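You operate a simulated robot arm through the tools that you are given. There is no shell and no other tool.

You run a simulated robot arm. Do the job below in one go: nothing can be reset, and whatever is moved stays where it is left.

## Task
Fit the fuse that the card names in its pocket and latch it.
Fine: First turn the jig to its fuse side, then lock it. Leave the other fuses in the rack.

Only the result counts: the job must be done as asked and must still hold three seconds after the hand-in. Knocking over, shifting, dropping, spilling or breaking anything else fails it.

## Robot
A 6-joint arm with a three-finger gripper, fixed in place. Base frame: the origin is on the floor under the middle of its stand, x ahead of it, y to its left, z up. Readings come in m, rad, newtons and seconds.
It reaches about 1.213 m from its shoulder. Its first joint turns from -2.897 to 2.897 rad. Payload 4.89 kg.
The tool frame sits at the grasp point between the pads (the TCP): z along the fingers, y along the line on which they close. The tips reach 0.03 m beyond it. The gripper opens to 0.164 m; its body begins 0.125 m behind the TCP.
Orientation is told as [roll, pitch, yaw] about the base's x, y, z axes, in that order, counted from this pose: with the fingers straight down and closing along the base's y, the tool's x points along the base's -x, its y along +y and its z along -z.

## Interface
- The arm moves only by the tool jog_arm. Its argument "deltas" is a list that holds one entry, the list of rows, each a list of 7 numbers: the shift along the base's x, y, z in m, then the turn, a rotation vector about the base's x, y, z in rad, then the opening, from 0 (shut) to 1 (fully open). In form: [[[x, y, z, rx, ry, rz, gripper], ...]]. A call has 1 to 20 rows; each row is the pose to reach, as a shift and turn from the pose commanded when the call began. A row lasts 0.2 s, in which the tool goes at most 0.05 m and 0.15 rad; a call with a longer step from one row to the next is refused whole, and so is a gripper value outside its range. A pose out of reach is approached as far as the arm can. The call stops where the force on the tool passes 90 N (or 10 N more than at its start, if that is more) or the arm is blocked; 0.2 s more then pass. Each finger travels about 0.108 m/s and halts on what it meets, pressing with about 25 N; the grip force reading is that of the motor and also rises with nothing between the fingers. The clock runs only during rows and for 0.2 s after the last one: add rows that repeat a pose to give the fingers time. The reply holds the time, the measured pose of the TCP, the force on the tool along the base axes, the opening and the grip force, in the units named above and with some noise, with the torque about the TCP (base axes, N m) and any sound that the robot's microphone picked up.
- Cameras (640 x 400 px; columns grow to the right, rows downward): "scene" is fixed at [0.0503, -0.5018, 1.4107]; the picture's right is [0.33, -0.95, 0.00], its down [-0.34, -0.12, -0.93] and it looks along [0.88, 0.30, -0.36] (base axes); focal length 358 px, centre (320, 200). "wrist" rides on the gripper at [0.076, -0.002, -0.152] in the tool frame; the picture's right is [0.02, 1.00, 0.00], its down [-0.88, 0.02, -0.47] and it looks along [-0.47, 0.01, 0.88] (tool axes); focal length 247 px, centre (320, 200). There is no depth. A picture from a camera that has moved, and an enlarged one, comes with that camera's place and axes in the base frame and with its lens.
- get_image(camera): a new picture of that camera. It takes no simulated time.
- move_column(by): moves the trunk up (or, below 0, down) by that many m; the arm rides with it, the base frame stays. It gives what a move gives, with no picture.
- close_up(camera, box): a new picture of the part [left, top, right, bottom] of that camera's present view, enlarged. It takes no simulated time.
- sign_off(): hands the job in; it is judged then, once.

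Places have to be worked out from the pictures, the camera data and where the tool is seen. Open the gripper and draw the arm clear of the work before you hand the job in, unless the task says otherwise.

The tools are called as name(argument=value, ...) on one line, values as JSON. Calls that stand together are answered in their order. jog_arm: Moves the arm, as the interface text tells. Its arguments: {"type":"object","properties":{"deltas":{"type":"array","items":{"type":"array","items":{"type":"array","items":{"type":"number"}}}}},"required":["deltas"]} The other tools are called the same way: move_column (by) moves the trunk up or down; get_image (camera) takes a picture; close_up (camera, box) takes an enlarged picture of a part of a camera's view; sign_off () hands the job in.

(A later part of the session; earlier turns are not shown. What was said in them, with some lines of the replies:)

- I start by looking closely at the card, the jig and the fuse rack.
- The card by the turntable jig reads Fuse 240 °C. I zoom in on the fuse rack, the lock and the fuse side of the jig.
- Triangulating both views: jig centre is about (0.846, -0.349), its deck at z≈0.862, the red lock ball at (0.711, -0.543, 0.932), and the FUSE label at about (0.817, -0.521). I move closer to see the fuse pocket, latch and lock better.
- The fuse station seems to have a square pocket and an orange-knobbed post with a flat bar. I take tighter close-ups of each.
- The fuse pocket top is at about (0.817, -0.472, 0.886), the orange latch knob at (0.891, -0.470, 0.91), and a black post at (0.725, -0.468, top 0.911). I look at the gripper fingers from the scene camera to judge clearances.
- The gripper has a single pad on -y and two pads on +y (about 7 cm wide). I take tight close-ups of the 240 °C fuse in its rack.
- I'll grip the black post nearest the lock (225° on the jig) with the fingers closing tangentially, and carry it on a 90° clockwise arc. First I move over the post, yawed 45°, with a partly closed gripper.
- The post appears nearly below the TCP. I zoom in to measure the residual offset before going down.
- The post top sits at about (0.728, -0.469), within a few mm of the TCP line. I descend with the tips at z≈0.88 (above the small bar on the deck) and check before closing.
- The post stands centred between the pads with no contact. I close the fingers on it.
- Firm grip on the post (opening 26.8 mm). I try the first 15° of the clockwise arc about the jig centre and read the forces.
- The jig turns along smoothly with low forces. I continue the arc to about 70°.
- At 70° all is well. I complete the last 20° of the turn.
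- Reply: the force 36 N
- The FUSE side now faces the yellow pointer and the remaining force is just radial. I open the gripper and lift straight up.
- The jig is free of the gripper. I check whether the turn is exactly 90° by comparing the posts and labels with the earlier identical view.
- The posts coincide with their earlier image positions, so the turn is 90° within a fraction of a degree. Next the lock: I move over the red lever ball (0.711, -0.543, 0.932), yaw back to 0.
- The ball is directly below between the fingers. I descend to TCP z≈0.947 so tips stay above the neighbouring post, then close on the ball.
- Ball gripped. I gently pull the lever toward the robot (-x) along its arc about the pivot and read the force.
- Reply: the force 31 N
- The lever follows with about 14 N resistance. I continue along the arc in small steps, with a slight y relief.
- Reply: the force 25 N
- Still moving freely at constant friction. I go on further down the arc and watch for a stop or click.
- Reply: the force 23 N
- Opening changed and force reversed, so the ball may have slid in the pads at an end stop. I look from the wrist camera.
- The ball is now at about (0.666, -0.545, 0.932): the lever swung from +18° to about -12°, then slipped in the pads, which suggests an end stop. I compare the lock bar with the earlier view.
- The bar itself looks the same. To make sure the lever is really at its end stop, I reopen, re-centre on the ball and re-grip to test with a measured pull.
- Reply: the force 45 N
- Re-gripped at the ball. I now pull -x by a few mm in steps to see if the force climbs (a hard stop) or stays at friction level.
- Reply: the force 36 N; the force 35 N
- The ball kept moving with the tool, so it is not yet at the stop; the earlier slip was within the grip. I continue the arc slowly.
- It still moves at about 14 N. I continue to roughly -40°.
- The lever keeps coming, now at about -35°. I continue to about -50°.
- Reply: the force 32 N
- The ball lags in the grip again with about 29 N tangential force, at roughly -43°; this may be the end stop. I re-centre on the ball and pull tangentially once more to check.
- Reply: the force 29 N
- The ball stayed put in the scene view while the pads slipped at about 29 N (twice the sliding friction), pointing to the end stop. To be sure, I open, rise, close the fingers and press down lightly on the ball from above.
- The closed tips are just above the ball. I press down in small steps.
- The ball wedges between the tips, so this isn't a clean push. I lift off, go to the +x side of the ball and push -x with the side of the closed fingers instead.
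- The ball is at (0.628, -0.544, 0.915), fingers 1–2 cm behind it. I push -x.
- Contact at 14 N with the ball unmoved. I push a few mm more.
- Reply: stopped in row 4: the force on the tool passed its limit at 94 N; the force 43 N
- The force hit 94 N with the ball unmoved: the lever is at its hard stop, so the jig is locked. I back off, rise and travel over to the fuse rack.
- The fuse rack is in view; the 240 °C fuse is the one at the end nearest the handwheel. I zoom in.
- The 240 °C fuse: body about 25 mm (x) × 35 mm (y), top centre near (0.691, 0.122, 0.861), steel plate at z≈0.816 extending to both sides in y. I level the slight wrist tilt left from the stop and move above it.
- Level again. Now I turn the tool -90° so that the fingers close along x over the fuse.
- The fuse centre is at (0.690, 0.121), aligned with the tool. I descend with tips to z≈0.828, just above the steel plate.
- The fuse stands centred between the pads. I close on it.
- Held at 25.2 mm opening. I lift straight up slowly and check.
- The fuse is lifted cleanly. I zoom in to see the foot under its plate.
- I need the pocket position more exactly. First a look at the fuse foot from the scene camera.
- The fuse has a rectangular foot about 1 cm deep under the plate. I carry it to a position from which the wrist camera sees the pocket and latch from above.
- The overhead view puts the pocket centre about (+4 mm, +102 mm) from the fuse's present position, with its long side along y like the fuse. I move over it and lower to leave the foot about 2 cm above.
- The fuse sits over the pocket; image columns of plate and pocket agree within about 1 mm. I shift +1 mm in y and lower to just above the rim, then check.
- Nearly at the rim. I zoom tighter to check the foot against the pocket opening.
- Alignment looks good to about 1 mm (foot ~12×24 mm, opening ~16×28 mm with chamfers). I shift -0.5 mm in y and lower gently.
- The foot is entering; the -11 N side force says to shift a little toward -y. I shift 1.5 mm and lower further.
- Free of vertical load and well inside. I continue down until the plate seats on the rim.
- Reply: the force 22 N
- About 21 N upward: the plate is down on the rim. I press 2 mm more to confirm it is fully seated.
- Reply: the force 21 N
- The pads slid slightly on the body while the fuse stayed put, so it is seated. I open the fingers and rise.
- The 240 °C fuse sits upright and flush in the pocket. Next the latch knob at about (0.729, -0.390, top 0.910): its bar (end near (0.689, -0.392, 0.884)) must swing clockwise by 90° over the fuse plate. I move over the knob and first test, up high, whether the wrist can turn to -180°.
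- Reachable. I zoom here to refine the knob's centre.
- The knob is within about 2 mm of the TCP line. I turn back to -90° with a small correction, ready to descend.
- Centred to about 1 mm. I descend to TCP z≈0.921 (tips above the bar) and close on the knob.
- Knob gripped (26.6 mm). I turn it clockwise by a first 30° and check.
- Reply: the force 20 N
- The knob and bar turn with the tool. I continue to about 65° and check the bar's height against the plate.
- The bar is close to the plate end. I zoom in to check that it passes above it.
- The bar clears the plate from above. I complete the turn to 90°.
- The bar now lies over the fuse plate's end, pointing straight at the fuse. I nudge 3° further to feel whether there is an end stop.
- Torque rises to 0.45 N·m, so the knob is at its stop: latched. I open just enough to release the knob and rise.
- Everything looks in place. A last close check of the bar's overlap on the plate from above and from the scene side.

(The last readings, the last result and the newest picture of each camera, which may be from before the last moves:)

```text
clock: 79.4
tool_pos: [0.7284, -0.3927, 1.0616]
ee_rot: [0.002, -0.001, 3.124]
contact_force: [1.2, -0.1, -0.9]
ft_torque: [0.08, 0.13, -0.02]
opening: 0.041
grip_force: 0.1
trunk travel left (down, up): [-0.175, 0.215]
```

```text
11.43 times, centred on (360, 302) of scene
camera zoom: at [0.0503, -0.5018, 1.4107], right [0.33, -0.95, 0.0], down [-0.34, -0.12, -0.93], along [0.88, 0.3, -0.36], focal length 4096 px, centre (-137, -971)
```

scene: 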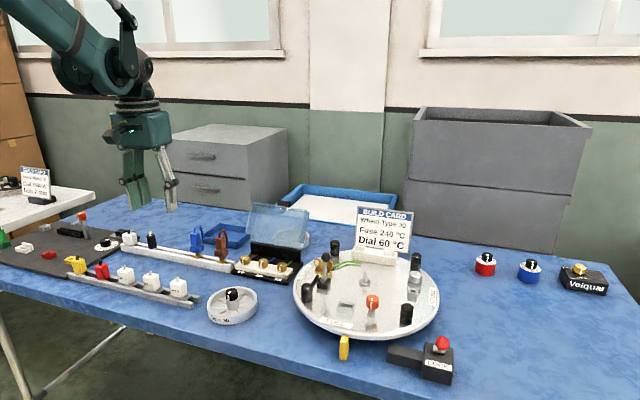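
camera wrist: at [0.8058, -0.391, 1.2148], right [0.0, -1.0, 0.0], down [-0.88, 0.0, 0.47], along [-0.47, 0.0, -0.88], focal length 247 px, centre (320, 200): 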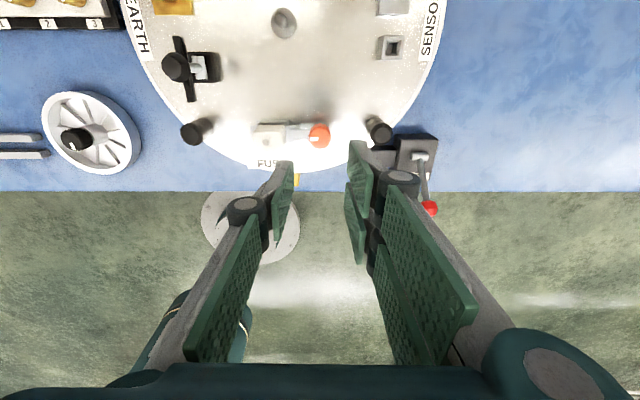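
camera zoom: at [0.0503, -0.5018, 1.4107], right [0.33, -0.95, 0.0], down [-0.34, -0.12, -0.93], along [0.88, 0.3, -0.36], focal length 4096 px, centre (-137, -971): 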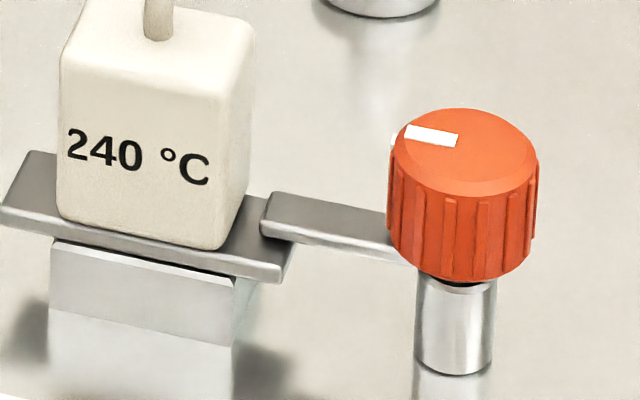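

The bar overlaps the plate end and the fuse is flush. I draw the arm up and back and open the gripper fully.

jog_arm(deltas=[[[0, 0, 0.04, 0, 0, 0, 0.3], [0, 0, 0.08, 0, 0, 0, 0.5], [0, 0, 0.12, 0, 0, 0, 0.7], [-0.03, 0, 0.155, 0, 0, 0, 0.9], [-0.06, 0, 0.19, 0, 0, 0, 1], [-0.1, 0, 0.2, 0, 0, 0, 1], [-0.14, 0, 0.2, 0, 0, 0, 1], [-0.17, 0.02, 0.2, 0, 0, 0, 1], [-0.17, 0.05, 0.2, 0, 0, 0, 1], [-0.17, 0.05, 0.2, 0, 0, 0, 1]]])

get_image(camera="scene")

close_up(camera="scene", box=[280, 200, 460, 390])

close_up(camera="scene", box=[0, 200, 280, 330])

```text
clock: 81.6
tool_pos: [0.5563, -0.3417, 1.2611]
ee_rot: [0.001, 0.001, 3.122]
contact_force: [-0.6, -0.4, 0.8]
ft_torque: [-0.06, -0.18, -0.02]
opening: 0.1637
grip_force: 0.1
trunk travel left (down, up): [-0.175, 0.215]
```

```text
taken
```

scene: 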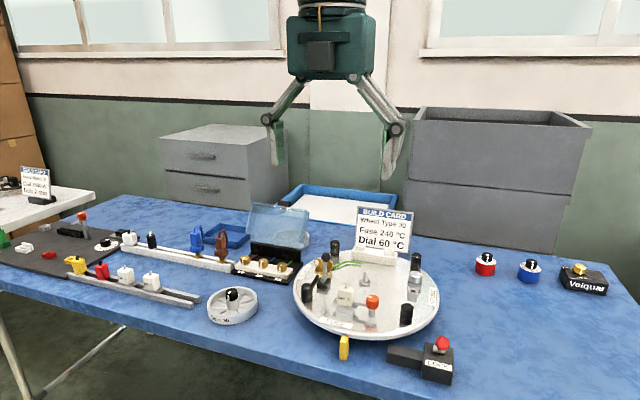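

```text
2.11 times, centred on (370, 295) of scene
camera zoom: at [0.0503, -0.5018, 1.4107], right [0.33, -0.95, 0.0], down [-0.34, -0.12, -0.93], along [0.88, 0.3, -0.36], focal length 754 px, centre (215, 0)
```

zoom: 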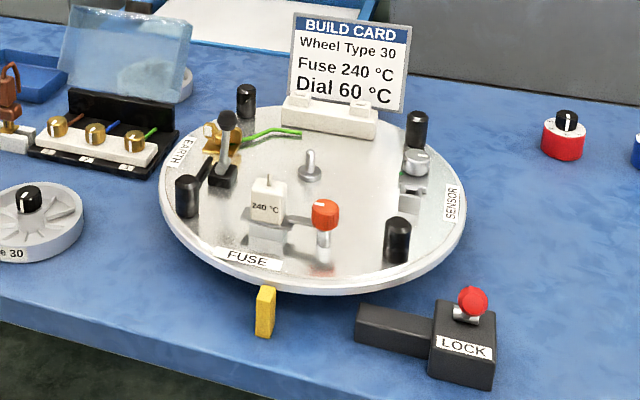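

```text
2.29 times, centred on (140, 265) of scene
camera zoom: at [0.0503, -0.5018, 1.4107], right [0.33, -0.95, 0.0], down [-0.34, -0.12, -0.93], along [0.88, 0.3, -0.36], focal length 819 px, centre (731, 51)
```

zoom: 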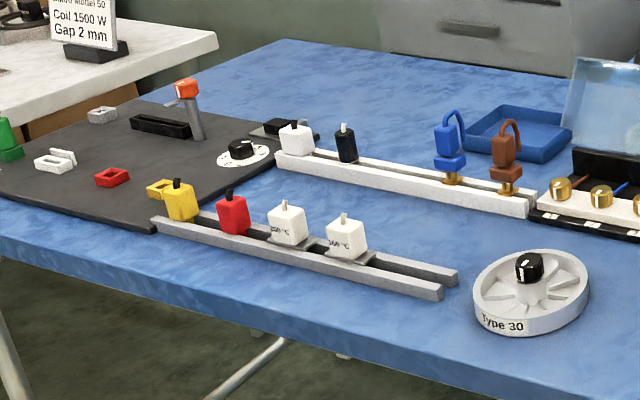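

The jig shows its FUSE side at the pointer and the lock lever is down at its stop. The 240 °C fuse is in its pocket under the latch bar, and the other fuses are untouched in the rack. The arm is clear with the gripper open, so I hand the job in.

sign_off()

```text
The job is handed in.
```

The 240 °C fuse named on the card is fitted in its pocket and latched, and I have handed the job in. The result of the judging was not shown to me.

- **Jig:** I turned it 90° so the FUSE side faces the yellow pointer.
- **Lock:** I pulled the lock lever to its end stop. A 94 N push did not move it further. I did not test the lock by pushing on the jig itself.
- **Fuse:** It came out of the rack cleanly and its plate sits flush on the pocket rim.
- **Latch:** I turned the orange knob clockwise to its stop, and its bar now lies over the end of the fuse plate.
- **Rest of the bench:** The other fuses are still in the rack, and the final pictures show nothing else moved. The arm is clear with the gripper open.
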